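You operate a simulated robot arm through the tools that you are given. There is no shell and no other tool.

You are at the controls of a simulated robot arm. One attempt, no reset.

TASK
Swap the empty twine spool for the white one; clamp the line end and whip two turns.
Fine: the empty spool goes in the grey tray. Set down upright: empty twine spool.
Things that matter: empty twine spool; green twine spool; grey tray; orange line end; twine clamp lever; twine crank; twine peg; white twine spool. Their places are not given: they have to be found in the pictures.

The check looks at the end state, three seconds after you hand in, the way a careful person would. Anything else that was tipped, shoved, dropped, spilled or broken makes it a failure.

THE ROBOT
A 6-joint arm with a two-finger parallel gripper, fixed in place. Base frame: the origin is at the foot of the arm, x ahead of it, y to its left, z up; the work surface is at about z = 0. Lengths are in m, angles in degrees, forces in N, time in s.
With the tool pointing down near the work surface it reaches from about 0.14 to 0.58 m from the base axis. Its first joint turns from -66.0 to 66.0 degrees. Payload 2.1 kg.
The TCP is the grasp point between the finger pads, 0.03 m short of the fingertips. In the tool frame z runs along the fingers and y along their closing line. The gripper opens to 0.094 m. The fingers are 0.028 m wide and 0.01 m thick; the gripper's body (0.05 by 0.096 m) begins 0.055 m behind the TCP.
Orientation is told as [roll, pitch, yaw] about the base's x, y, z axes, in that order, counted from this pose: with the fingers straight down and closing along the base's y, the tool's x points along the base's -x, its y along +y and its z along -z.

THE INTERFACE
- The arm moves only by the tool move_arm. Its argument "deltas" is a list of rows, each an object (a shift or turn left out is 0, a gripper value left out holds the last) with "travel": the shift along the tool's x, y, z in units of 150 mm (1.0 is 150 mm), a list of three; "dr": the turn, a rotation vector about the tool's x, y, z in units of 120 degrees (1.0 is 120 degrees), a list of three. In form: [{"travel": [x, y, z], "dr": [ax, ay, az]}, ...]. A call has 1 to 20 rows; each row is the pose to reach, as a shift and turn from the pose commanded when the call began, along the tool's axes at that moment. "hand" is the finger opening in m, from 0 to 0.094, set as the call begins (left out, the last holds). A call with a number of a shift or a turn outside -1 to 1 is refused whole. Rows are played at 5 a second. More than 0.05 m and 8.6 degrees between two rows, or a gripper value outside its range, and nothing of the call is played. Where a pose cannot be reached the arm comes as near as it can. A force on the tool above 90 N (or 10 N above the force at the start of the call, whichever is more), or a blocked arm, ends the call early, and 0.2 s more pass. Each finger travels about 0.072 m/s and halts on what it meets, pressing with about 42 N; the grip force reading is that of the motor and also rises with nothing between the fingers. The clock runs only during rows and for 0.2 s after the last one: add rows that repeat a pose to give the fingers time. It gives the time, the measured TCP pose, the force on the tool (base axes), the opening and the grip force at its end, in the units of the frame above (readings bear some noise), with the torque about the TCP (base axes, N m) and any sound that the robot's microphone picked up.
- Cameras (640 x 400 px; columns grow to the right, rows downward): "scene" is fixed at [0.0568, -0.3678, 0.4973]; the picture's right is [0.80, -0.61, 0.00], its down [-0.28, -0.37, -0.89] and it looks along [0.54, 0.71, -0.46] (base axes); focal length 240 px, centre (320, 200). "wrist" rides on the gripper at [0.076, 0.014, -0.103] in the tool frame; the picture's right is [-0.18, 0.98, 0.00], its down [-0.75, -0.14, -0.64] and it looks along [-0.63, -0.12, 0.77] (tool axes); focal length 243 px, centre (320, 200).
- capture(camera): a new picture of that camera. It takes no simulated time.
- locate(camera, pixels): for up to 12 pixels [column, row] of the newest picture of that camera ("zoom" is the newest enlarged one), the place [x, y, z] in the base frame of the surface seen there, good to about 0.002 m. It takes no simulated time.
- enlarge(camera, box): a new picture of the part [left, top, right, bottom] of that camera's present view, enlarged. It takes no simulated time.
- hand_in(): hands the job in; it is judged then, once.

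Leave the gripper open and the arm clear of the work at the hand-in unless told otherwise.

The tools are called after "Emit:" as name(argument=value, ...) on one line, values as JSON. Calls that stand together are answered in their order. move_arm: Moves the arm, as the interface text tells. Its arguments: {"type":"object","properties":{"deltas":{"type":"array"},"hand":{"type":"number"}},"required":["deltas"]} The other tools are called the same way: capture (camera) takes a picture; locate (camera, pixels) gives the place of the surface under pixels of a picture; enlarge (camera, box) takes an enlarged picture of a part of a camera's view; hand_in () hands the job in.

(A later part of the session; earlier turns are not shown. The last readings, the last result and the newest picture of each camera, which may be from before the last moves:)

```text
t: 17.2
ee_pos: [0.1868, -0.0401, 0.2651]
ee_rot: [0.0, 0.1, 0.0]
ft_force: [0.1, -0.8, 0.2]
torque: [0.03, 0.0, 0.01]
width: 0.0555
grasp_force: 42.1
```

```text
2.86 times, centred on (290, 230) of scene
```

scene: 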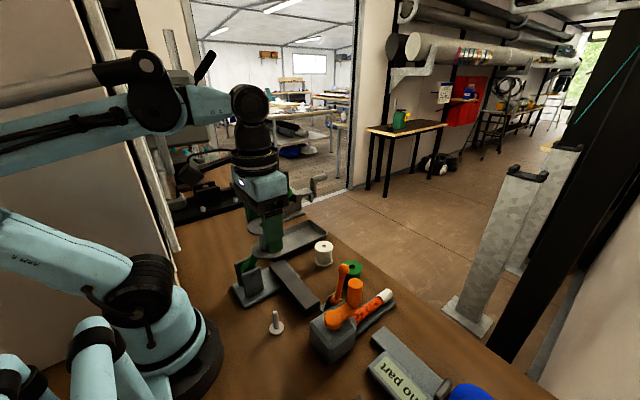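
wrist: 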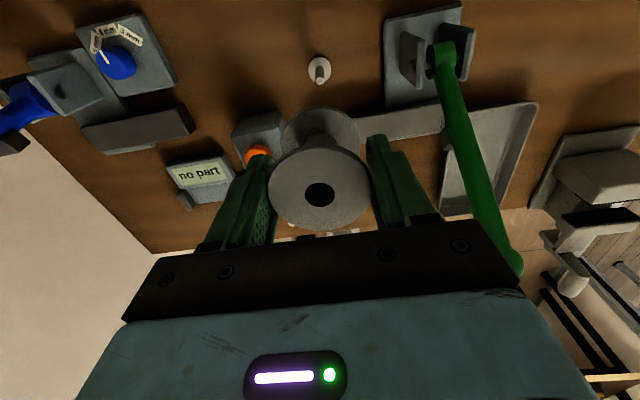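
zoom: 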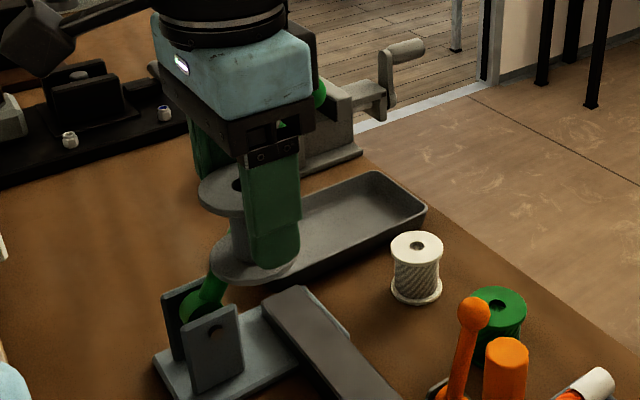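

The vise beyond the tray starts at y≈0.34 and is below z≈0.12, so there's room. Lifting to z≈0.36 now.

Emit:
move_arm(deltas=[{"travel": [0, 0, -0.16]}, {"travel": [0, 0, -0.32]}, {"travel": [0, 0, -0.48]}, {"travel": [0, 0, -0.64]}])

```text
t: 18.2
ee_pos: [0.1847, -0.0411, 0.3608]
ee_rot: [-0.1, 0.2, 0.0]
ft_force: [-0.2, 0.0, -0.4]
torque: [-0.02, 0.02, -0.04]
width: 0.0556
grasp_force: 41.4
```

Moving over at height with the yaw turning to -90° (12 rows of 7.5°), to about (0.305, 0.10, 0.36), spool bottom ~0.315, above the green knob (top ~0.27).

Emit:
move_arm(deltas=[{"travel": [-0.067, 0.078, 0], "dr": [0, 0, 0.0625]}, {"travel": [-0.133, 0.155, 0], "dr": [0, 0, 0.125]}, {"travel": [-0.2, 0.233, 0], "dr": [0, 0, 0.1875]}, {"travel": [-0.267, 0.31, 0], "dr": [0, 0, 0.25]}, {"travel": [-0.333, 0.388, 0], "dr": [0, 0, 0.3125]}, {"travel": [-0.4, 0.465, 0], "dr": [0, 0, 0.375]}, {"travel": [-0.467, 0.543, 0], "dr": [0, 0, 0.4375]}, {"travel": [-0.533, 0.62, 0], "dr": [0, 0, 0.5]}, {"travel": [-0.6, 0.698, 0], "dr": [0, 0, 0.5625]}, {"travel": [-0.667, 0.775, 0], "dr": [0, 0, 0.625]}, {"travel": [-0.733, 0.853, 0], "dr": [0, 0, 0.6875]}, {"travel": [-0.8, 0.93, 0], "dr": [0, 0, 0.75]}])

Emit:
capture(camera="scene")

Emit:
capture(camera="wrist")

```text
t: 20.8
ee_pos: [0.3049, 0.1007, 0.3626]
ee_rot: [0.0, 0.0, -90.2]
ft_force: [0.7, 0.0, -1.0]
torque: [0.04, 0.01, -0.03]
width: 0.0557
grasp_force: 42.2
```

```text
taken
```

scene: 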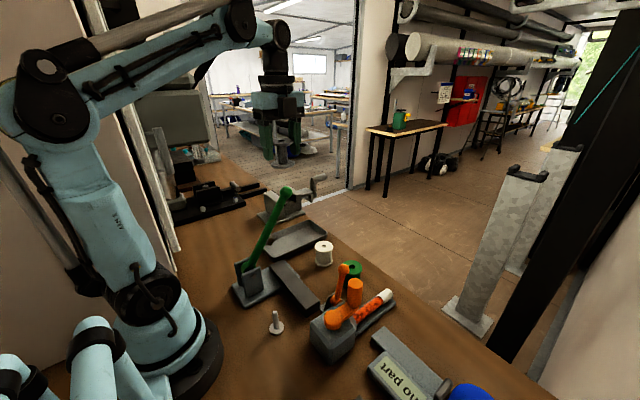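

```text
taken
```

wrist: 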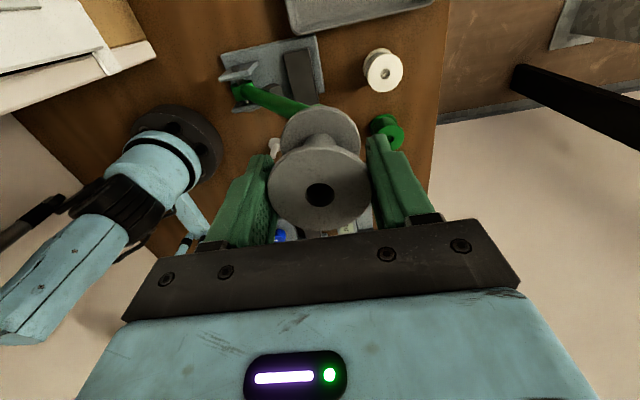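

Yaw is -90° and everything is steady. Now moving to above the tray spot (0.33, 0.21) at the same height.

Emit:
move_arm(deltas=[{"travel": [0.18, 0.04, 0]}, {"travel": [0.36, 0.08, 0]}, {"travel": [0.55, 0.12, 0]}, {"travel": [0.73, 0.167, 0]}, {"travel": [0.73, 0.167, 0]}])

Emit:
capture(camera="scene")

Emit:
capture(camera="wrist")

```text
t: 22.0
ee_pos: [0.3318, 0.2076, 0.3616]
ee_rot: [0.0, -0.1, -90.0]
ft_force: [0.2, 0.9, -1.1]
torque: [-0.01, -0.03, 0.0]
width: 0.0557
grasp_force: 41.9
```

```text
taken
```

scene: 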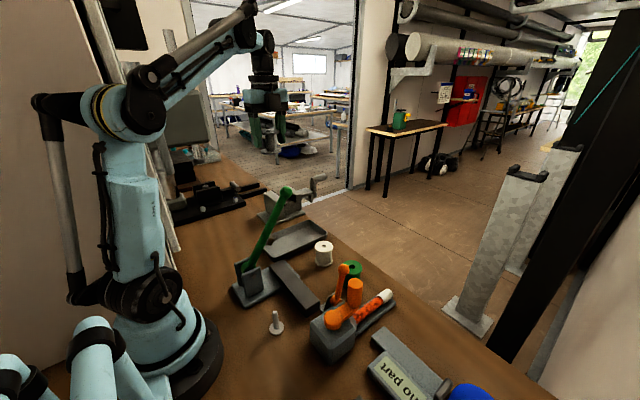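

```text
taken
```

wrist: 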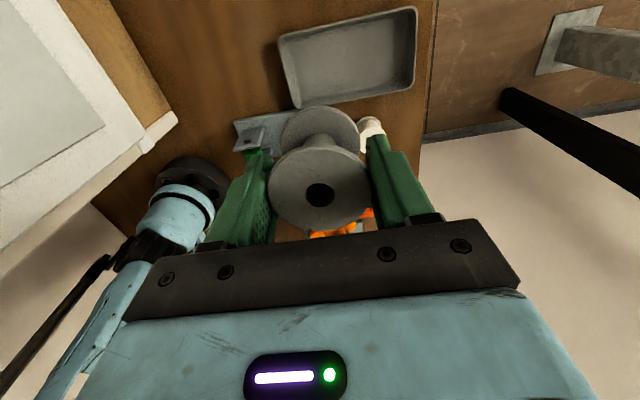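

The tray is fully visible at wrist (278–417, 8–108). Measure its inner edges.

Emit:
locate(camera="wrist", pixels=[[283, 38], [296, 104], [290, 60], [300, 60], [350, 60], [412, 15], [411, 84], [350, 96], [345, 30], [320, 100], [400, 50], [293, 50]])

Emit:
enlarge(camera="wrist", box=[265, 0, 425, 115])

```text
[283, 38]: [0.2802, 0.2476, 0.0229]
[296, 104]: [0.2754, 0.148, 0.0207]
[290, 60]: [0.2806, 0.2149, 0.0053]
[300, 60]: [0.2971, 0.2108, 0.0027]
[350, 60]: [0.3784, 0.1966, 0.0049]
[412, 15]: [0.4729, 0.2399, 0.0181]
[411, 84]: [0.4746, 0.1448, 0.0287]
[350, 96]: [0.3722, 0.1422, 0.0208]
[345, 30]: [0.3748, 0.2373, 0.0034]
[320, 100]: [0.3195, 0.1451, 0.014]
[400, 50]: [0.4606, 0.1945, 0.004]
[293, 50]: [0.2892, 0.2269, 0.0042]
```

```text
3.48 times, centred on (345, 58) of wrist
```

zoom: 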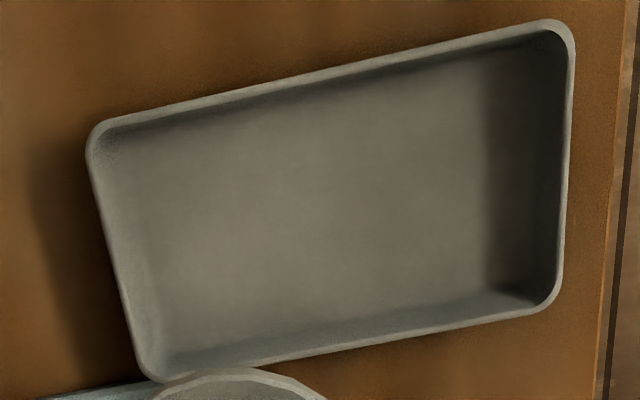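

Tray floor spans x≈0.28–0.468, y≈0.147–0.24, z≈0.004. Descending straight down at (0.332,0.206) to z≈0.22, then checking.

Emit:
move_arm(deltas=[{"travel": [-0.01, 0, 0.2]}, {"travel": [-0.01, 0, 0.4]}, {"travel": [-0.01, 0, 0.6]}, {"travel": [-0.01, 0, 0.8]}, {"travel": [-0.01, 0, 0.96]}])

Emit:
move_arm(deltas=[{"travel": [0, 0, 0.15]}, {"travel": [0, 0, 0.3]}, {"travel": [0, 0, 0.45]}])

Emit:
capture(camera="scene")

Emit:
capture(camera="wrist")

```text
t: 23.2
ee_pos: [0.3296, 0.2078, 0.2174]
ee_rot: [0.0, 0.0, -90.0]
ft_force: [-0.8, 0.2, -0.5]
torque: [0.03, 0.01, -0.03]
width: 0.0557
grasp_force: 42.1
```

```text
t: 24.0
ee_pos: [0.3292, 0.2066, 0.1504]
ee_rot: [0.0, 0.0, -90.0]
ft_force: [0.6, -0.3, 0.1]
torque: [0.0, -0.02, -0.01]
width: 0.0558
grasp_force: 41.6
```

```text
taken
```

scene: 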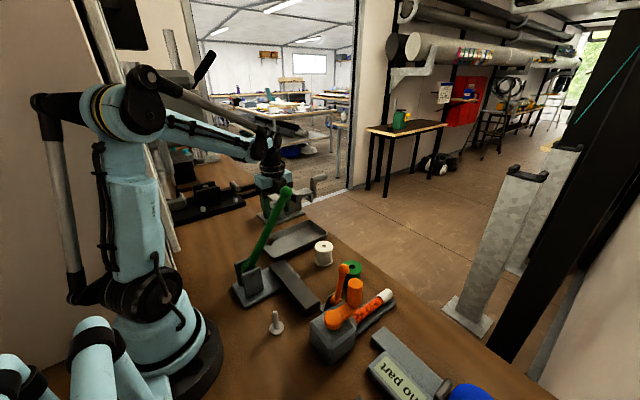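

```text
taken
```

wrist: 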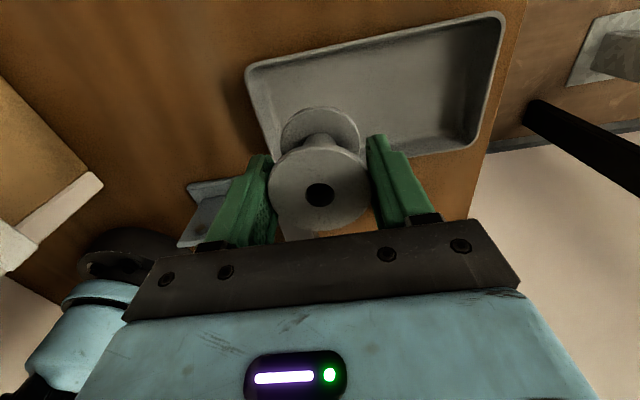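

Checking clearance between the wrist joint and the green knob: locating arm points around scene (265,150) and the knob (287,192).

Emit:
enlarge(camera="scene", box=[225, 115, 325, 225])

Emit:
locate(camera="scene", pixels=[[260, 140], [268, 150], [272, 165], [250, 150], [220, 138], [287, 193], [283, 200], [268, 182], [255, 148]])

```text
3.64 times, centred on (275, 170) of scene
```

zoom: 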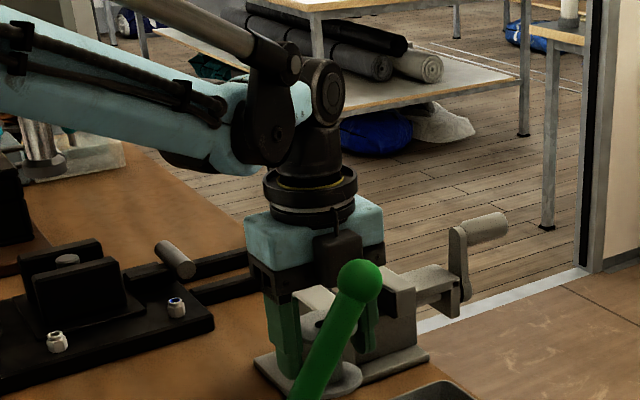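

```text
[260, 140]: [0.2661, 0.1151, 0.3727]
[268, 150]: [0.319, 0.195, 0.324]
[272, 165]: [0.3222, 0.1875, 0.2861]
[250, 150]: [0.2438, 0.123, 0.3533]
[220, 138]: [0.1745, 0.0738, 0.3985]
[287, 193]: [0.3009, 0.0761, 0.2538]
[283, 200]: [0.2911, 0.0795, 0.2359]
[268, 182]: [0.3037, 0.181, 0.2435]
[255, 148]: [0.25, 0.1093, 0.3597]
```

The knob is about 12 mm or more clear of the wrist joint laterally. Descending to z≈0.06 (spool bottom about 10 mm above the tray floor).

Emit:
move_arm(deltas=[{"travel": [0, 0, 0.12]}, {"travel": [0, 0, 0.24]}, {"travel": [0, 0, 0.36]}, {"travel": [0, 0, 0.48]}, {"travel": [0, 0, 0.56]}, {"travel": [0, 0, 0.6]}])

Emit:
capture(camera="wrist")

Emit:
enlarge(camera="scene", box=[225, 135, 325, 265])

```text
t: 25.4
ee_pos: [0.3304, 0.2066, 0.059]
ee_rot: [-0.1, 0.0, -90.0]
ft_force: [-0.4, -0.3, 0.3]
torque: [0.0, 0.02, -0.03]
width: 0.0558
grasp_force: 42.4
```

```text
taken
```

wrist: 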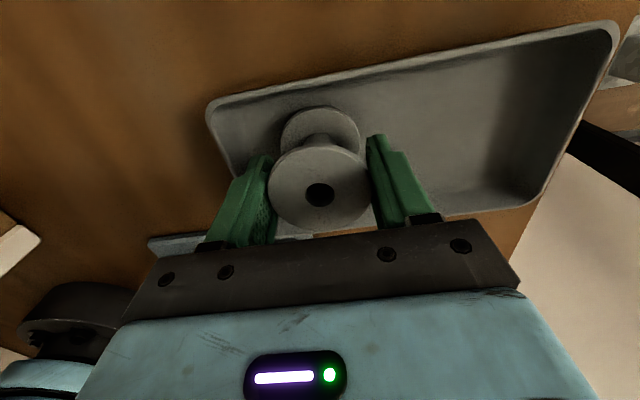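

```text
3.08 times, centred on (275, 200) of scene
```

zoom: 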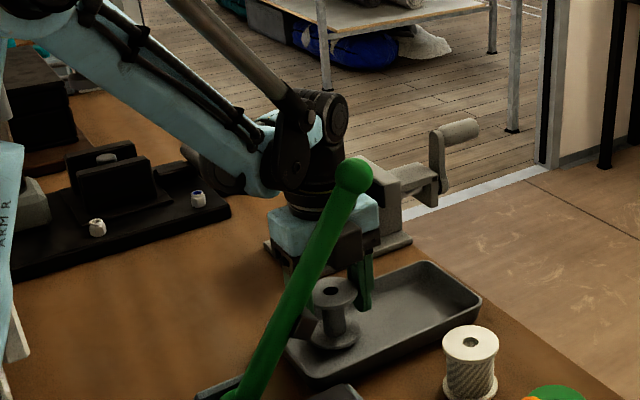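

The spool is inside the tray area, upright, and the lever untouched. Lowering 6 mm, then in 1 mm steps watching the force.

Emit:
move_arm(deltas=[{"travel": [0, 0, 0.013]}, {"travel": [0, 0, 0.027]}, {"travel": [0, 0, 0.04]}, {"travel": [0, 0, 0.04]}])

Emit:
move_arm(deltas=[{"travel": [0, 0, 0.007]}, {"travel": [0, 0, 0.013]}, {"travel": [0, 0, 0.013]}])

```text
t: 26.4
ee_pos: [0.3302, 0.2063, 0.0532]
ee_rot: [0.0, 0.0, -90.0]
ft_force: [-0.3, 0.4, -0.4]
torque: [-0.02, 0.0, 0.0]
width: 0.0556
grasp_force: 42.1
```

```text
t: 27.2
ee_pos: [0.3303, 0.2064, 0.0522]
ee_rot: [0.0, 0.0, -90.0]
ft_force: [1.1, -2.1, 6.7]
torque: [0.03, 0.06, 0.0]
width: 0.0558
grasp_force: 42.1
```

Contact with the tray floor (Fz 6.7 N). Opening slightly to 0.066 to release without touching the rim.

Emit:
move_arm(deltas=[{"travel": [0, 0, 0]}, {"travel": [0, 0, 0]}, {"travel": [0, 0, 0]}], hand=0.067)

Emit:
capture(camera="wrist")

```text
t: 28.0
ee_pos: [0.3299, 0.2067, 0.052]
ee_rot: [0.0, 0.1, -90.0]
ft_force: [1.1, -0.5, 0.4]
torque: [0.0, 0.03, -0.02]
width: 0.067
grasp_force: 0.1
```

```text
taken
```

wrist: 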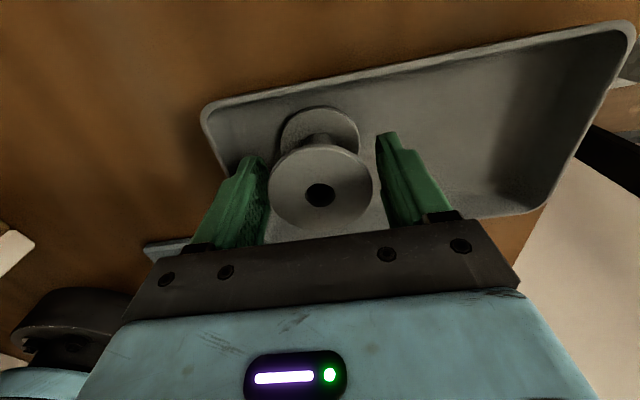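

Released; small gaps on both sides. Rising straight up.

Emit:
move_arm(deltas=[{"travel": [0, 0, -0.03]}, {"travel": [0, 0, -0.1]}, {"travel": [0, 0, -0.25]}, {"travel": [0, 0, -0.45]}, {"travel": [0, 0, -0.7]}, {"travel": [0, 0, -0.95]}])

Emit:
capture(camera="wrist")

Emit:
enlarge(camera="scene", box=[225, 165, 345, 285])

```text
t: 29.4
ee_pos: [0.3299, 0.2088, 0.1967]
ee_rot: [0.0, 0.0, -90.0]
ft_force: [0.1, 0.3, -0.5]
torque: [0.04, 0.01, -0.01]
width: 0.0668
grasp_force: 0.0
```

```text
taken
```

wrist: 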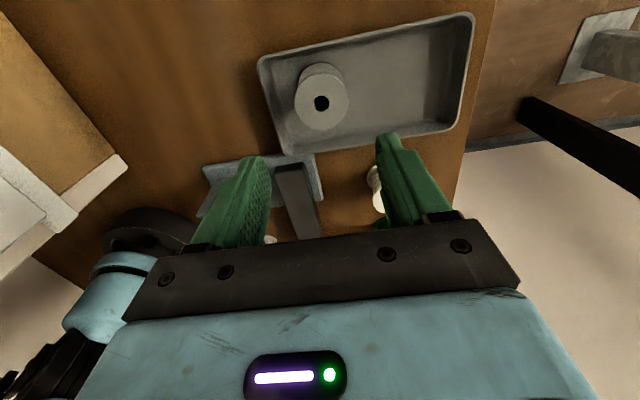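

```text
3.33 times, centred on (285, 225) of scene
```

zoom: 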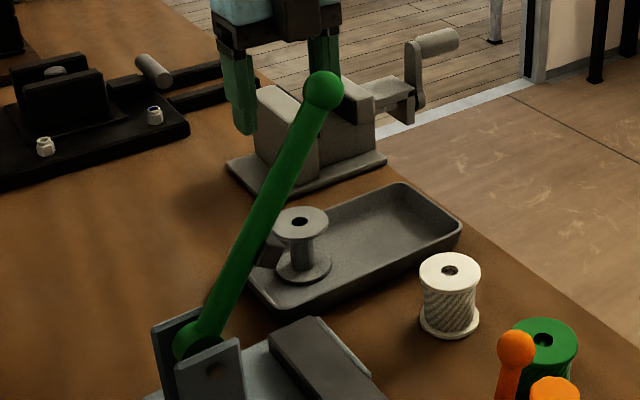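

The empty spool stands upright in the tray. Next, the white spool at about (0.402,0.065). The green knob would be very close to the arm there, so I'll approach with the tool leaning about 15° toward -y (turning about the closing axis, so the pads stay flat on the rims). First rise to z≈0.34.

Emit:
move_arm(deltas=[{"travel": [0, 0, -0.24]}, {"travel": [0, 0, -0.48]}, {"travel": [0, 0, -0.72]}, {"travel": [0, 0, -0.96]}], hand=0.094)

Emit:
move_arm(deltas=[{"travel": [-0.2, 0.1, 0], "dr": [0, 0.025, 0]}, {"travel": [-0.4, 0.2, 0], "dr": [0, 0.05, 0]}, {"travel": [-0.6, 0.3, 0], "dr": [0, 0.075, 0]}, {"travel": [-0.8, 0.4, 0], "dr": [0, 0.1, 0]}, {"travel": [-0.96, 0.48, 0], "dr": [0, 0.125, 0]}, {"travel": [-0.96, 0.48, 0], "dr": [0, 0.125, 0]}])

Emit:
capture(camera="scene")

Emit:
capture(camera="wrist")

```text
t: 30.4
ee_pos: [0.329, 0.2086, 0.3396]
ee_rot: [0.0, -0.1, -90.0]
ft_force: [-0.4, -0.8, 0.0]
torque: [-0.01, -0.05, 0.01]
width: 0.0941
grasp_force: 0.0
```

```text
t: 31.8
ee_pos: [0.4032, 0.0613, 0.3394]
ee_rot: [0.0, 15.1, -90.0]
ft_force: [0.2, 0.8, -0.1]
torque: [-0.02, -0.03, 0.01]
width: 0.0942
grasp_force: 0.1
```

```text
taken
```

scene: 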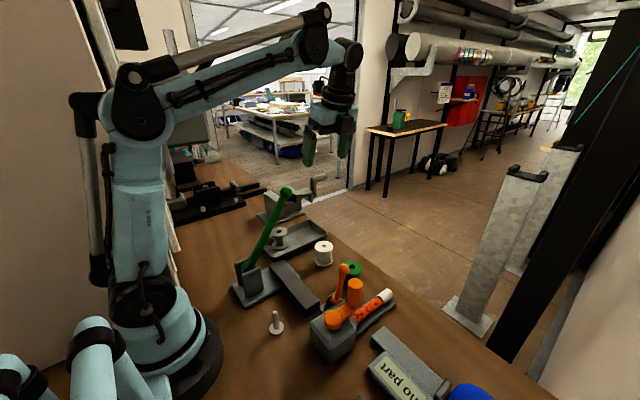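

```text
taken
```

wrist: 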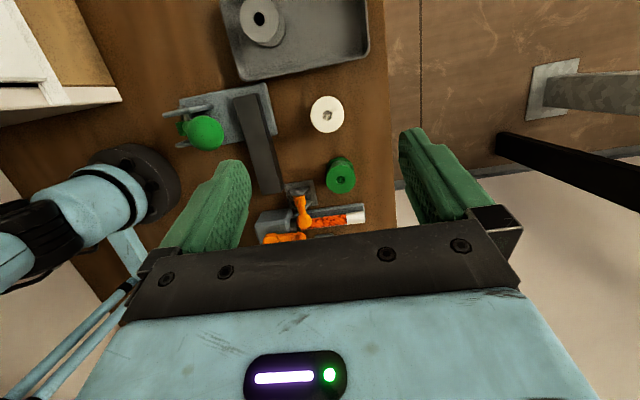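

The tool leans 15° toward -y. In the wrist view the white spool is at (327,115). Measuring its centre.

Emit:
enlarge(camera="wrist", box=[297, 85, 357, 145])

```text
6.67 times, centred on (327, 115) of wrist
```

zoom: 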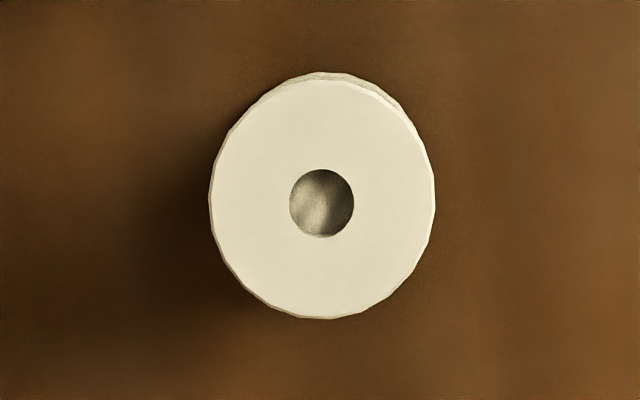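

Emit:
locate(camera="zoom", pixels=[[215, 205], [430, 205], [322, 85], [322, 314], [325, 160], [325, 245], [280, 203], [362, 203], [250, 120], [395, 290], [395, 120], [250, 290]])

Emit:
enlarge(camera="scene", box=[303, 232, 343, 272])

Emit:
locate(camera="zoom", pixels=[[245, 125], [415, 125], [330, 80], [325, 180], [225, 290], [405, 290], [315, 345], [330, 250]])

```text
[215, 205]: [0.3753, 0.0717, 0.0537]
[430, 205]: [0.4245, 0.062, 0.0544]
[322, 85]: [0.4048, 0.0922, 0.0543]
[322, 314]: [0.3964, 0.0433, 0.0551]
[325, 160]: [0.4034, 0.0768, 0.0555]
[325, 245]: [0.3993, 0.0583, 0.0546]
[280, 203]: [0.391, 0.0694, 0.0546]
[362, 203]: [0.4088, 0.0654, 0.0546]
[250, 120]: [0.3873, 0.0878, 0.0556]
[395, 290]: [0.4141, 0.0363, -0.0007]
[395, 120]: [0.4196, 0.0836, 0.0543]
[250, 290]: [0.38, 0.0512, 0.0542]
```

```text
10.00 times, centred on (323, 252) of scene
```

zoom: 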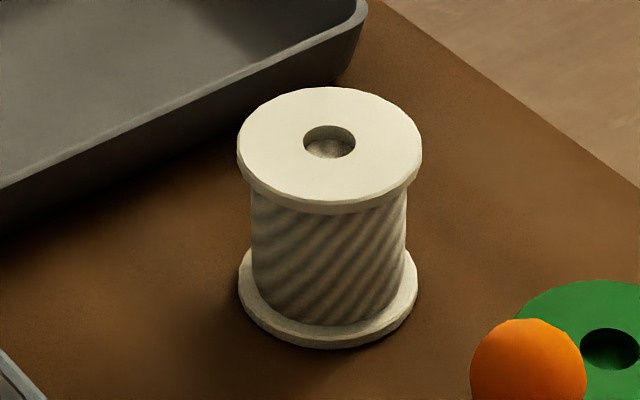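

```text
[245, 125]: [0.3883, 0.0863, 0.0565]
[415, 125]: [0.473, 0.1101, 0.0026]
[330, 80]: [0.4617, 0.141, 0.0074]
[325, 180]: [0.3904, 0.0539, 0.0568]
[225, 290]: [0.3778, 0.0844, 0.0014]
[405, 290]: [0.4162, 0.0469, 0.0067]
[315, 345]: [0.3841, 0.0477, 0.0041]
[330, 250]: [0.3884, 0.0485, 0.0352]
```

White spool centre ≈(0.401,0.066), top z≈0.056. Descending vertically (in tilted tool axes the down direction is [-0.259,0,0.966]) to z≈0.2, then checking.

Emit:
move_arm(deltas=[{"travel": [-0.0518, 0, 0.193]}, {"travel": [-0.1035, 0, 0.386]}, {"travel": [-0.155, 0, 0.58]}, {"travel": [-0.207, 0, 0.773]}, {"travel": [-0.25, 0, 0.934]}, {"travel": [-0.25, 0, 0.934]}], hand=0.094)

Emit:
capture(camera="scene")

Emit:
capture(camera="wrist")

```text
t: 33.2
ee_pos: [0.4025, 0.0643, 0.1945]
ee_rot: [0.0, 15.0, -90.1]
ft_force: [0.1, -0.4, 0.6]
torque: [0.04, 0.0, 0.0]
width: 0.0939
grasp_force: 0.2
```

```text
taken
```

scene: 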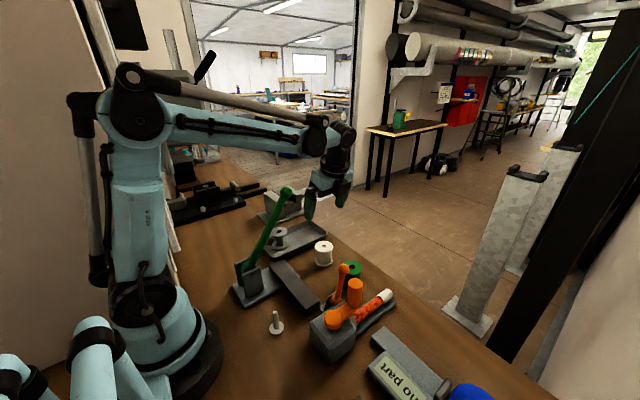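

```text
taken
```

wrist: 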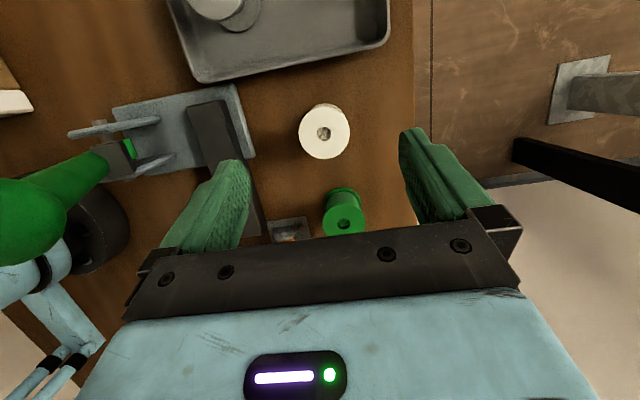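

Checking arm versus knob: locating forearm/wrist points in the scene view, and the white spool again from the wrist view.

Emit:
locate(camera="scene", pixels=[[300, 140], [315, 135], [325, 150], [345, 135], [260, 130], [335, 175], [290, 150], [310, 150], [287, 193]])

Emit:
enlarge(camera="wrist", box=[285, 95, 365, 175])

Emit:
enlarge(camera="scene", box=[240, 100, 380, 230])

```text
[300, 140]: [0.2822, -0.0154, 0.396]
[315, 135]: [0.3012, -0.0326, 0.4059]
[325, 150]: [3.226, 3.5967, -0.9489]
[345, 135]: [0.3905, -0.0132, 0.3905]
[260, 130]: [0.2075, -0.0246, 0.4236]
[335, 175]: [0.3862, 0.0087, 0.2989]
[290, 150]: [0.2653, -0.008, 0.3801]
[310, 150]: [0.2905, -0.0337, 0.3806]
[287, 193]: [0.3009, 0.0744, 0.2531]
```

```text
5.00 times, centred on (325, 135) of wrist
```

zoom: 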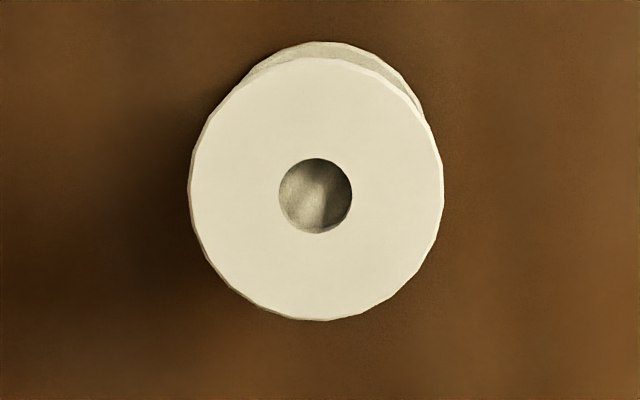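

```text
3.08 times, centred on (310, 165) of scene
```

zoom: 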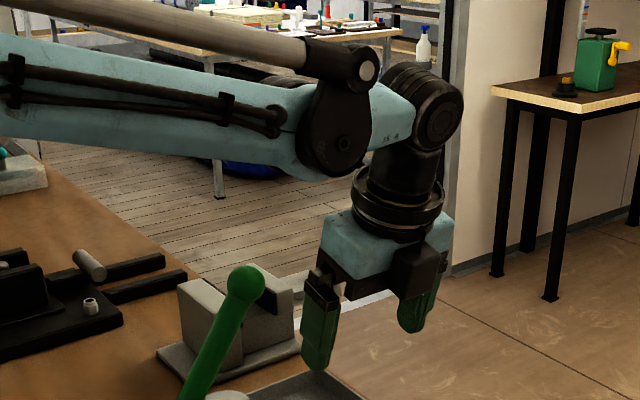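

Emit:
enlarge(camera="wrist", box=[285, 95, 365, 175])

Emit:
locate(camera="zoom", pixels=[[193, 190], [440, 190], [318, 64], [318, 315], [275, 195], [356, 195], [316, 152], [316, 240]])

```text
5.00 times, centred on (325, 135) of wrist
```

zoom: 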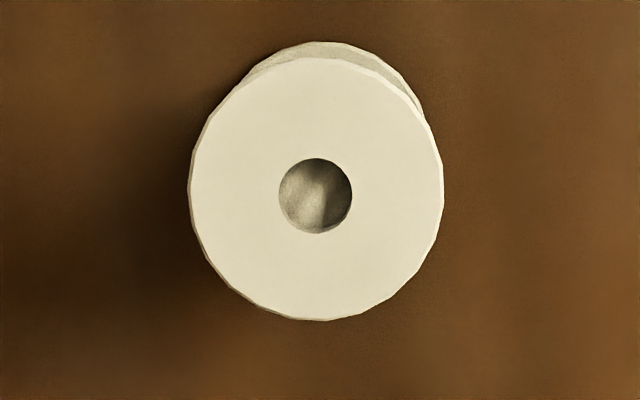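

```text
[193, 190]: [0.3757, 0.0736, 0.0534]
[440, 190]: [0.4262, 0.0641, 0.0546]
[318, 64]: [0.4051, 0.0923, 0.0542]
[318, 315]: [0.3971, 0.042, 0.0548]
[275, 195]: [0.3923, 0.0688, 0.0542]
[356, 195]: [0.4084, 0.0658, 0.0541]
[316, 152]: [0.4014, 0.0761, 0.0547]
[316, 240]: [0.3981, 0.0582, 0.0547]
```

Centre confirmed ≈(0.401,0.066). Continuing straight down to z≈0.075 with a small x correction, fingers open either side (along x).

Emit:
move_arm(deltas=[{"travel": [-0.05, -0.01, 0.193]}, {"travel": [-0.1, -0.01, 0.386]}, {"travel": [-0.15, -0.01, 0.58]}, {"travel": [-0.2, -0.01, 0.775]}, {"travel": [-0.2, -0.01, 0.775]}], hand=0.094)

Emit:
capture(camera="wrist")

Emit:
enlarge(camera="scene", box=[240, 130, 400, 290])

```text
t: 34.4
ee_pos: [0.4005, 0.0662, 0.0731]
ee_rot: [0.0, 15.0, -90.1]
ft_force: [0.1, -0.6, 0.6]
torque: [-0.01, 0.0, 0.02]
width: 0.0942
grasp_force: 0.0
```

```text
taken
```

wrist: 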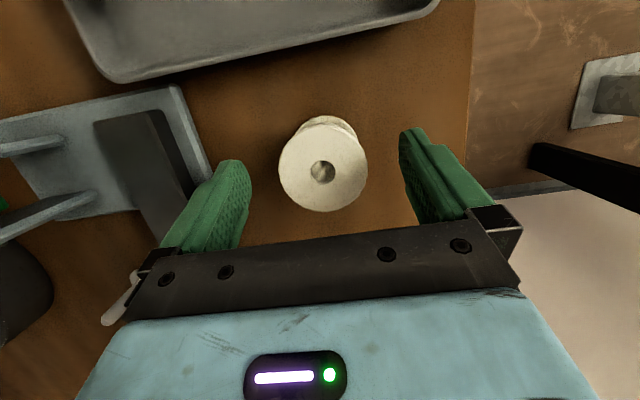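

```text
2.50 times, centred on (320, 210) of scene
```

zoom: 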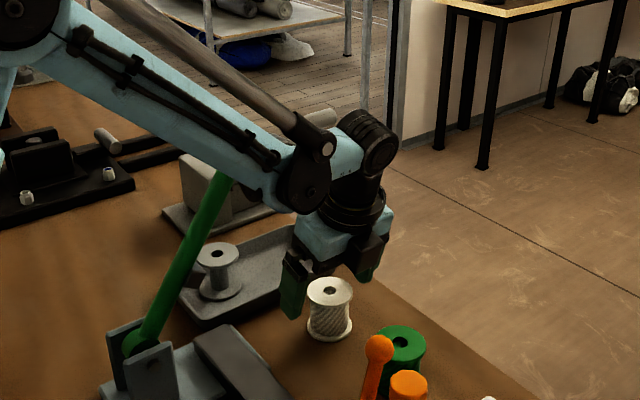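

The knob is behind the forearm in this view; I check the distance there and that the green rod hasn't moved.

Emit:
locate(camera="scene", pixels=[[287, 190], [280, 185], [295, 200], [312, 205], [300, 185], [281, 200], [270, 220], [312, 195], [305, 210]])

Emit:
enlarge(camera="wrist", box=[275, 110, 375, 220])

```text
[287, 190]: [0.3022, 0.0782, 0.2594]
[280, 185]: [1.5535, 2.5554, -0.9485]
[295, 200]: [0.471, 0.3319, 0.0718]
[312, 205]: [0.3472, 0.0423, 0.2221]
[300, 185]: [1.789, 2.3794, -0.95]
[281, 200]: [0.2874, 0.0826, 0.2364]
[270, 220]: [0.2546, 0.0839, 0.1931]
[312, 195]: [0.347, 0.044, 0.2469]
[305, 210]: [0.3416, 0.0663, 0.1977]
```

```text
3.64 times, centred on (325, 165) of wrist
```

zoom: 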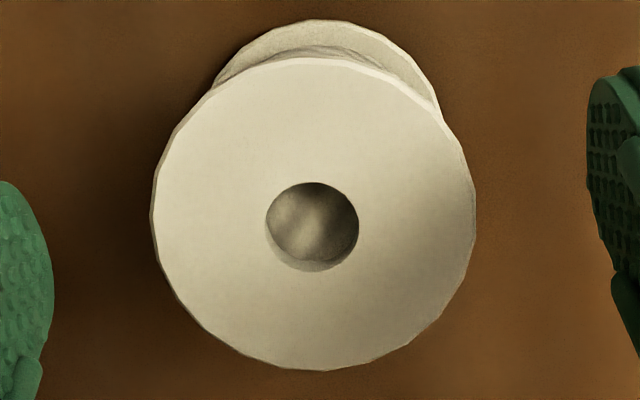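

Those were read from the older scene picture; I take a fresh one.

Emit:
capture(camera="scene")

Emit:
locate(camera="scene", pixels=[[287, 190], [280, 185], [295, 200], [312, 200], [300, 185], [281, 200], [270, 220], [260, 170], [275, 200]])

Emit:
locate(camera="wrist", pixels=[[281, 170], [365, 170], [322, 128], [322, 210], [309, 172], [336, 172], [322, 160], [322, 183]])

```text
taken
```

scene: 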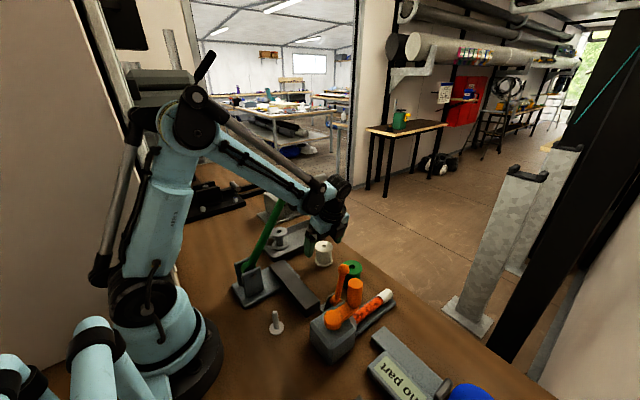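

```text
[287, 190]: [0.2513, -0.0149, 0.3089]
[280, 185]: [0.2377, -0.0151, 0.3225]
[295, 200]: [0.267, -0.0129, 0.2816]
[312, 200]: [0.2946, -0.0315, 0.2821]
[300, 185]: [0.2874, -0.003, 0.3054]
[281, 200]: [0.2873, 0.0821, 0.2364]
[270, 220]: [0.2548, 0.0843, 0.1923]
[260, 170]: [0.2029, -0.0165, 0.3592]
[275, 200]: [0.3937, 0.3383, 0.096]
```

```text
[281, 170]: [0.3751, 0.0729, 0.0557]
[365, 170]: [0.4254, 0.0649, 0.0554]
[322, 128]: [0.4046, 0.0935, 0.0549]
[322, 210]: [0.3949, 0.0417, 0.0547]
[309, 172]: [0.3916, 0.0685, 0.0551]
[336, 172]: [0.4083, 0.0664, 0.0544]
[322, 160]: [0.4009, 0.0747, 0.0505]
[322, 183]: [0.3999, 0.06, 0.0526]
```

Forearm's side is at y≈-0.015 to 0.035, knob at 0.067+: clear; the rod is unmoved. Spool centre vs TCP agree within 2 mm. Lowering to z≈0.045.

Emit:
move_arm(deltas=[{"travel": [-0.016, 0, 0.06]}, {"travel": [-0.032, 0, 0.12]}, {"travel": [-0.048, 0, 0.18]}, {"travel": [-0.048, 0, 0.18]}], hand=0.094)

Emit:
capture(camera="wrist")

```text
t: 35.4
ee_pos: [0.4008, 0.0647, 0.0452]
ee_rot: [0.0, 15.0, -90.0]
ft_force: [0.2, 0.9, -0.5]
torque: [0.0, -0.04, -0.03]
width: 0.0941
grasp_force: 0.0
```

```text
taken
```

wrist: 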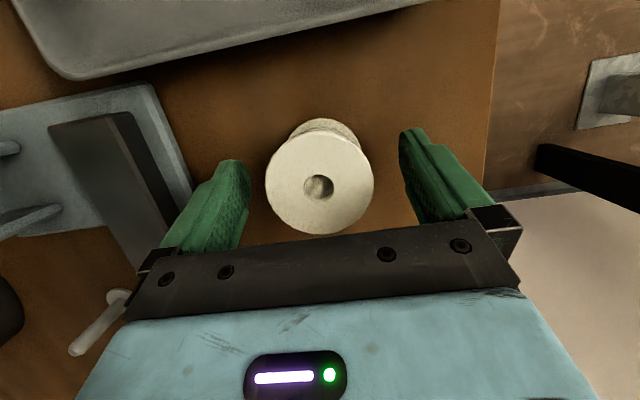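

The white spool is centred at (320,186), right at the TCP pixel (320,187). Closing.

Emit:
move_arm(deltas=[{"travel": [0, 0, 0]}, {"travel": [0, 0, 0]}, {"travel": [0, 0, 0]}, {"travel": [0, 0, 0]}], hand=0.04)

Emit:
move_arm(deltas=[{"travel": [0.0026, 0, -0.0097]}, {"travel": [0.0052, 0, -0.0193]}, {"travel": [0.0104, 0, -0.0386]}, {"travel": [0.0155, 0, -0.058]}])

Emit:
capture(camera="wrist")

Emit:
enlarge(camera="scene", box=[290, 200, 370, 290])

```text
t: 36.4
ee_pos: [0.4014, 0.0646, 0.0455]
ee_rot: [0.1, 15.0, -90.0]
ft_force: [-0.3, 0.2, -0.3]
torque: [0.02, 0.01, -0.07]
width: 0.0593
grasp_force: 42.4
```

```text
t: 37.4
ee_pos: [0.4009, 0.0644, 0.0544]
ee_rot: [0.1, 15.0, -89.9]
ft_force: [-0.7, 0.5, -0.5]
torque: [0.02, 0.0, 0.01]
width: 0.0591
grasp_force: 42.2
```

```text
taken
```

wrist: 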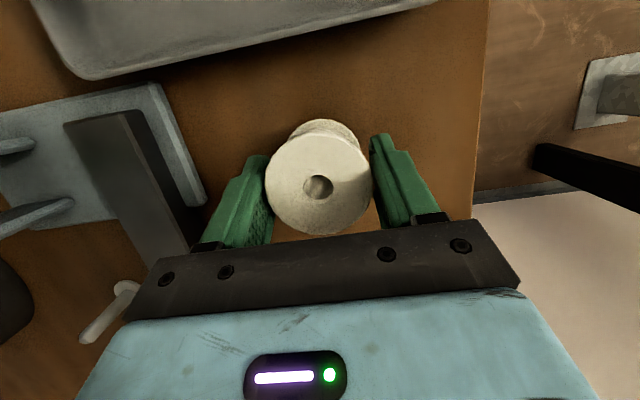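

```text
4.44 times, centred on (330, 245) of scene
```

zoom: 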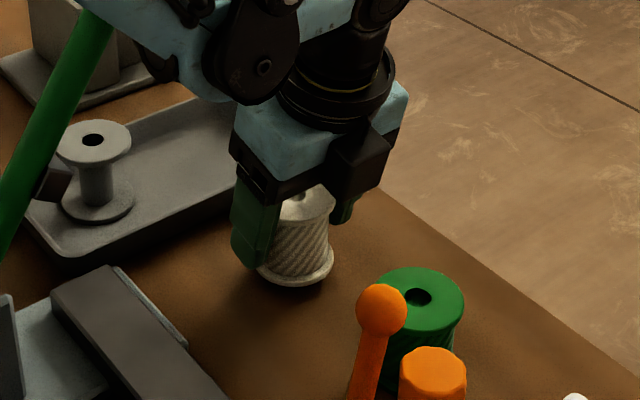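

Held at 59 mm, 42 N; rising. Continue vertical lift to about z≈0.2, slow at first.

Emit:
move_arm(deltas=[{"travel": [0.02, 0, -0.075]}, {"travel": [0.05, 0, -0.187]}, {"travel": [0.09, 0, -0.336]}, {"travel": [0.13, 0, -0.486]}, {"travel": [0.17, 0, -0.635]}, {"travel": [0.21, 0, -0.785]}, {"travel": [0.25, 0, -0.934]}])

Emit:
capture(camera="wrist")

Emit:
capture(camera="scene")

Emit:
enlarge(camera="scene", box=[280, 140, 400, 240])

```text
t: 39.0
ee_pos: [0.4014, 0.0654, 0.2009]
ee_rot: [0.0, 15.0, -90.0]
ft_force: [0.7, -0.3, -0.3]
torque: [-0.01, 0.02, 0.01]
width: 0.0595
grasp_force: 42.2
```

```text
taken
```

wrist: 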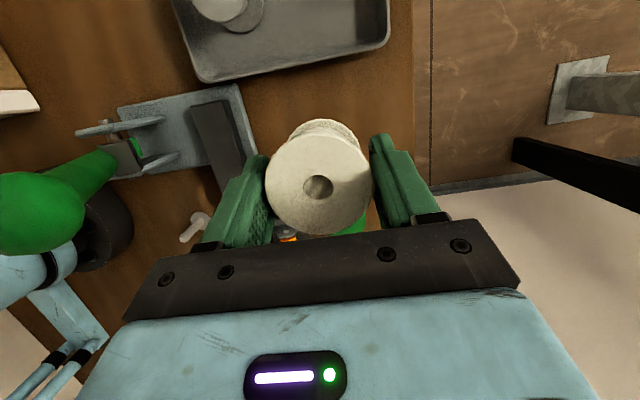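

```text
taken
```

scene: 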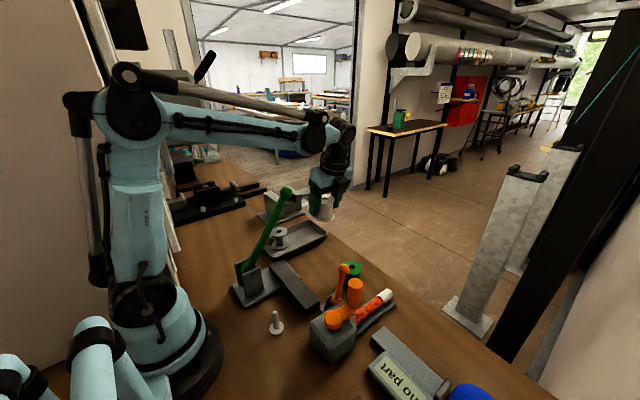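

```text
4.00 times, centred on (340, 190) of scene
```

zoom: 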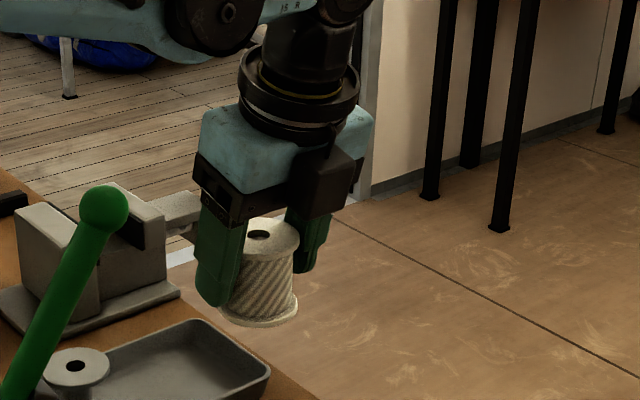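

I zoom in to check that the held spool is still upright relative to gravity.

Emit:
enlarge(camera="scene", box=[300, 180, 350, 230])

Emit:
enlarge(camera="wrist", box=[260, 110, 380, 240])

```text
8.00 times, centred on (325, 205) of scene
```

zoom: 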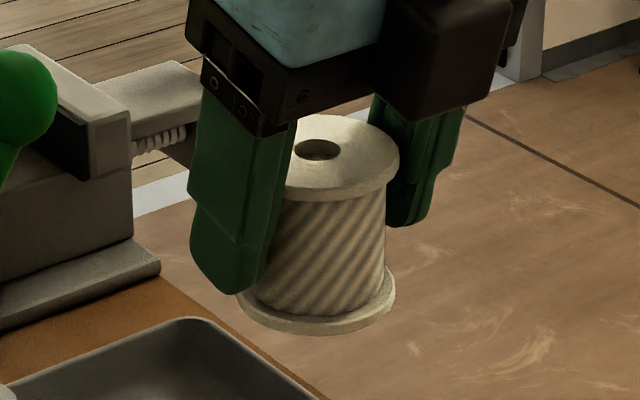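

```text
3.08 times, centred on (320, 175) of wrist
```

zoom: 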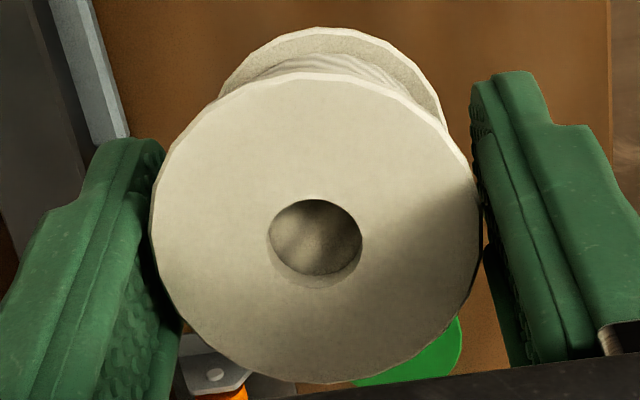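

I'll fit the plane of the top flange by locating points on it.

Emit:
locate(camera="zoom", pixels=[[200, 150], [420, 150], [320, 90], [320, 350], [200, 280], [430, 280], [420, 130], [200, 130], [250, 110], [400, 110], [250, 330], [400, 330]])

Emit:
enlarge(camera="scene", box=[300, 180, 350, 230])

Emit:
locate(camera="zoom", pixels=[[330, 120], [375, 140], [390, 160], [330, 185], [300, 180], [360, 175], [305, 135], [388, 305], [300, 325], [250, 312], [340, 325], [320, 250]])

```text
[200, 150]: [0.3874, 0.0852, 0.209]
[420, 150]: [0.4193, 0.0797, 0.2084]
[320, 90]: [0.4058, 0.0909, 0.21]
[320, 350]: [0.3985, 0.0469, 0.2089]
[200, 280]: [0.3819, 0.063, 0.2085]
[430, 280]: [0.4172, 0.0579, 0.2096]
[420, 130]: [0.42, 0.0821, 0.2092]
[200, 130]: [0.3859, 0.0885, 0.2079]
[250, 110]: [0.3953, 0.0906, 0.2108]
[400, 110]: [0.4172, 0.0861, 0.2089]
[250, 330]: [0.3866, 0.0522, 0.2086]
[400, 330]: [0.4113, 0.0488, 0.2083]
```

```text
8.00 times, centred on (325, 205) of scene
```

zoom: 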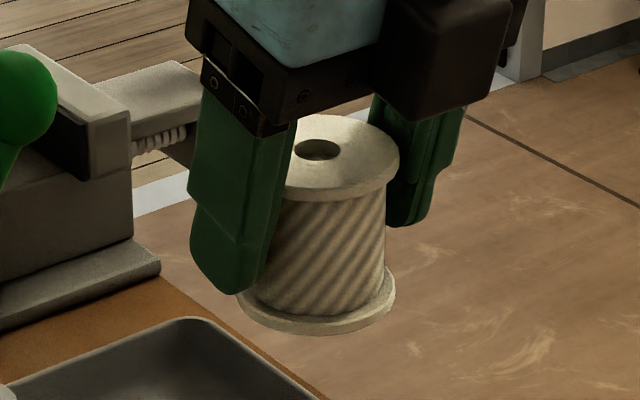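

```text
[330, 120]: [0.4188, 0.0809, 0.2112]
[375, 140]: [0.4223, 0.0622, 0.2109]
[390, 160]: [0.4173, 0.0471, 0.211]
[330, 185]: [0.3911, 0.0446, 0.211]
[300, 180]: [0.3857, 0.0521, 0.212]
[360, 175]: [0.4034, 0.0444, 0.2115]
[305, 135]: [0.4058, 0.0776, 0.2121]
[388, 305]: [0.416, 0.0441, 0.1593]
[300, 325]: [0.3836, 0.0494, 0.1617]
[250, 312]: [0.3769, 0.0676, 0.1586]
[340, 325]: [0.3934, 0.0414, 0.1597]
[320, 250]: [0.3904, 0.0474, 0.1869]
```

The top flange is level (z≈0.209 all round), so the spool is upright; TCP is 46 mm above its bottom. Lifting to z≈0.34 before crossing over to the peg.

Emit:
move_arm(deltas=[{"travel": [0.06, 0, -0.225]}, {"travel": [0.12, 0, -0.45]}, {"travel": [0.18, 0, -0.675]}, {"travel": [0.2415, 0, -0.901]}, {"travel": [0.2415, 0, -0.901]}])

Emit:
move_arm(deltas=[{"travel": [-0.032, -0.067, -0.0086], "dr": [0.01617, 0, -0.06036]}, {"travel": [-0.064, -0.133, -0.0173], "dr": [0.03235, 0, -0.12074]}, {"travel": [-0.0965, -0.2, -0.0259], "dr": [0.04852, 0, -0.1811]}, {"travel": [-0.129, -0.267, -0.0345], "dr": [0.0647, 0, -0.24148]}, {"travel": [-0.161, -0.333, -0.0431], "dr": [0.08087, 0, -0.30184]}, {"travel": [-0.193, -0.4, -0.0518], "dr": [0.09705, 0, -0.36221]}, {"travel": [-0.225, -0.467, -0.0604], "dr": [0.11322, 0, -0.42258]}, {"travel": [-0.257, -0.533, -0.069], "dr": [0.1294, 0, -0.48295]}, {"travel": [-0.29, -0.6, -0.0776], "dr": [0.14557, 0, -0.54332]}, {"travel": [-0.322, -0.667, -0.0863], "dr": [0.16175, 0, -0.60369]}, {"travel": [-0.354, -0.733, -0.0949], "dr": [0.17792, 0, -0.66406]}, {"travel": [-0.386, -0.8, -0.1035], "dr": [0.1941, 0, -0.72443]}])

Emit:
capture(camera="scene")

Emit:
capture(camera="wrist")

```text
t: 40.2
ee_pos: [0.4012, 0.0629, 0.3397]
ee_rot: [0.1, 15.0, -89.9]
ft_force: [0.1, 0.0, -0.1]
torque: [0.0, 0.0, 0.0]
width: 0.0593
grasp_force: 42.2
```

```text
t: 42.8
ee_pos: [0.2804, 0.0048, 0.3392]
ee_rot: [-0.1, 15.0, 0.1]
ft_force: [-0.2, -1.0, 0.0]
torque: [-0.02, 0.02, -0.03]
width: 0.0597
grasp_force: 41.4
```

```text
taken
```

scene: 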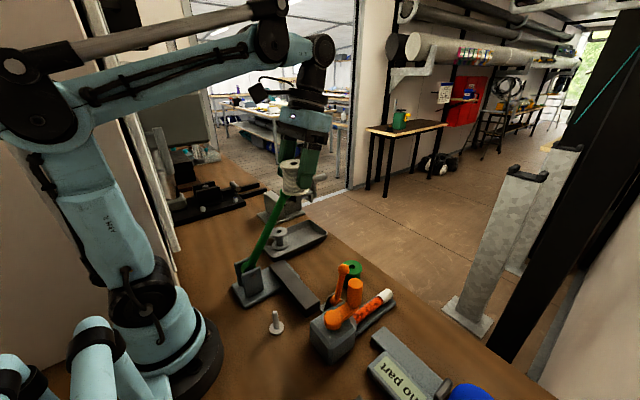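

```text
taken
```

wrist: 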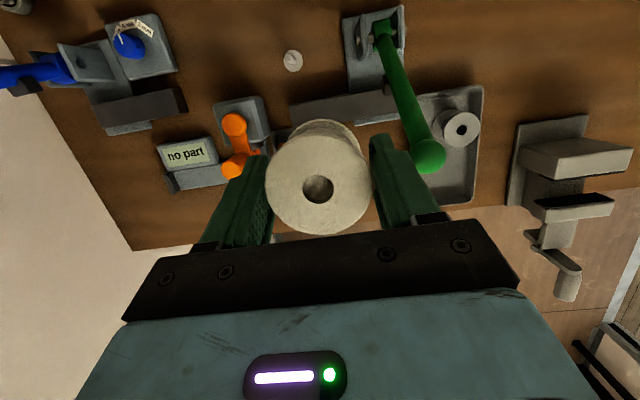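

Yaw is back to 0 with the lean now toward +x; spool steady. Moving to above the peg (0.186,-0.0405) at the same height.

Emit:
move_arm(deltas=[{"travel": [0.152, -0.0755, 0.041]}, {"travel": [0.304, -0.151, 0.0815]}, {"travel": [0.456, -0.2265, 0.122]}, {"travel": [0.6085, -0.302, 0.163]}, {"travel": [0.6085, -0.302, 0.163]}])

Emit:
move_arm(deltas=[{"travel": [-0.04, 0, 0.15]}, {"travel": [-0.08, 0, 0.3]}, {"travel": [-0.12, 0, 0.45]}, {"travel": [-0.16, 0, 0.6]}, {"travel": [-0.2, 0, 0.75]}, {"travel": [-0.24, 0, 0.9]}, {"travel": [-0.24, 0, 0.9]}])

Emit:
capture(camera="scene")

Emit:
capture(camera="wrist")

```text
t: 44.0
ee_pos: [0.1861, -0.0419, 0.34]
ee_rot: [0.0, 14.9, 0.0]
ft_force: [-0.1, 0.3, -0.9]
torque: [-0.04, -0.05, 0.0]
width: 0.0593
grasp_force: 42.2
```

```text
t: 45.6
ee_pos: [0.1868, -0.0415, 0.2008]
ee_rot: [0.0, 15.0, 0.0]
ft_force: [0.9, -1.0, -1.3]
torque: [0.0, -0.02, 0.01]
width: 0.0597
grasp_force: 42.3
```

```text
taken
```

scene: 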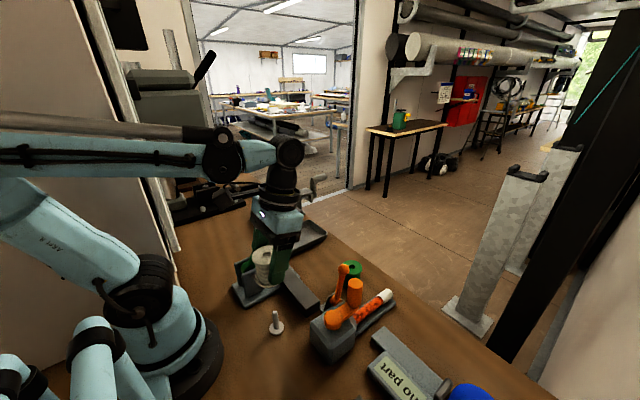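

```text
taken
```

wrist: 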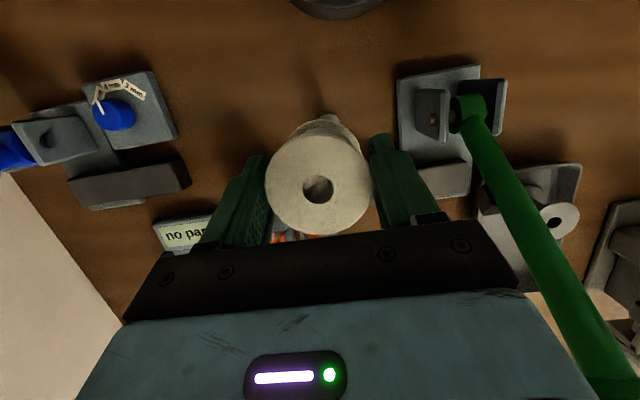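

Now compare the spool centre with the peg in the same camera (scene), so that camera bias cancels.

Emit:
enlarge(camera="scene", box=[235, 240, 315, 340])

Emit:
enlarge(camera="scene", box=[242, 242, 292, 292])

```text
4.00 times, centred on (275, 290) of scene
```

zoom: 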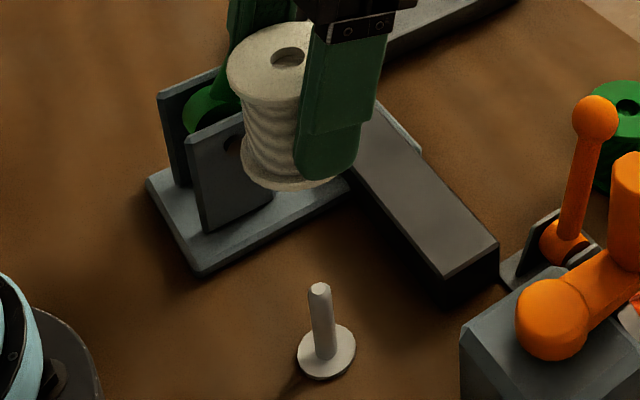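

```text
8.00 times, centred on (267, 267) of scene
```

zoom: 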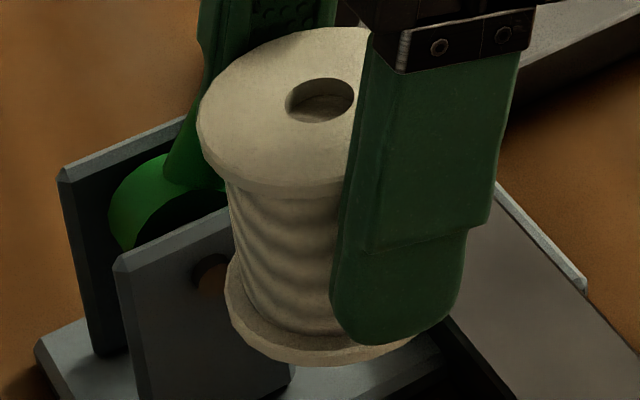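

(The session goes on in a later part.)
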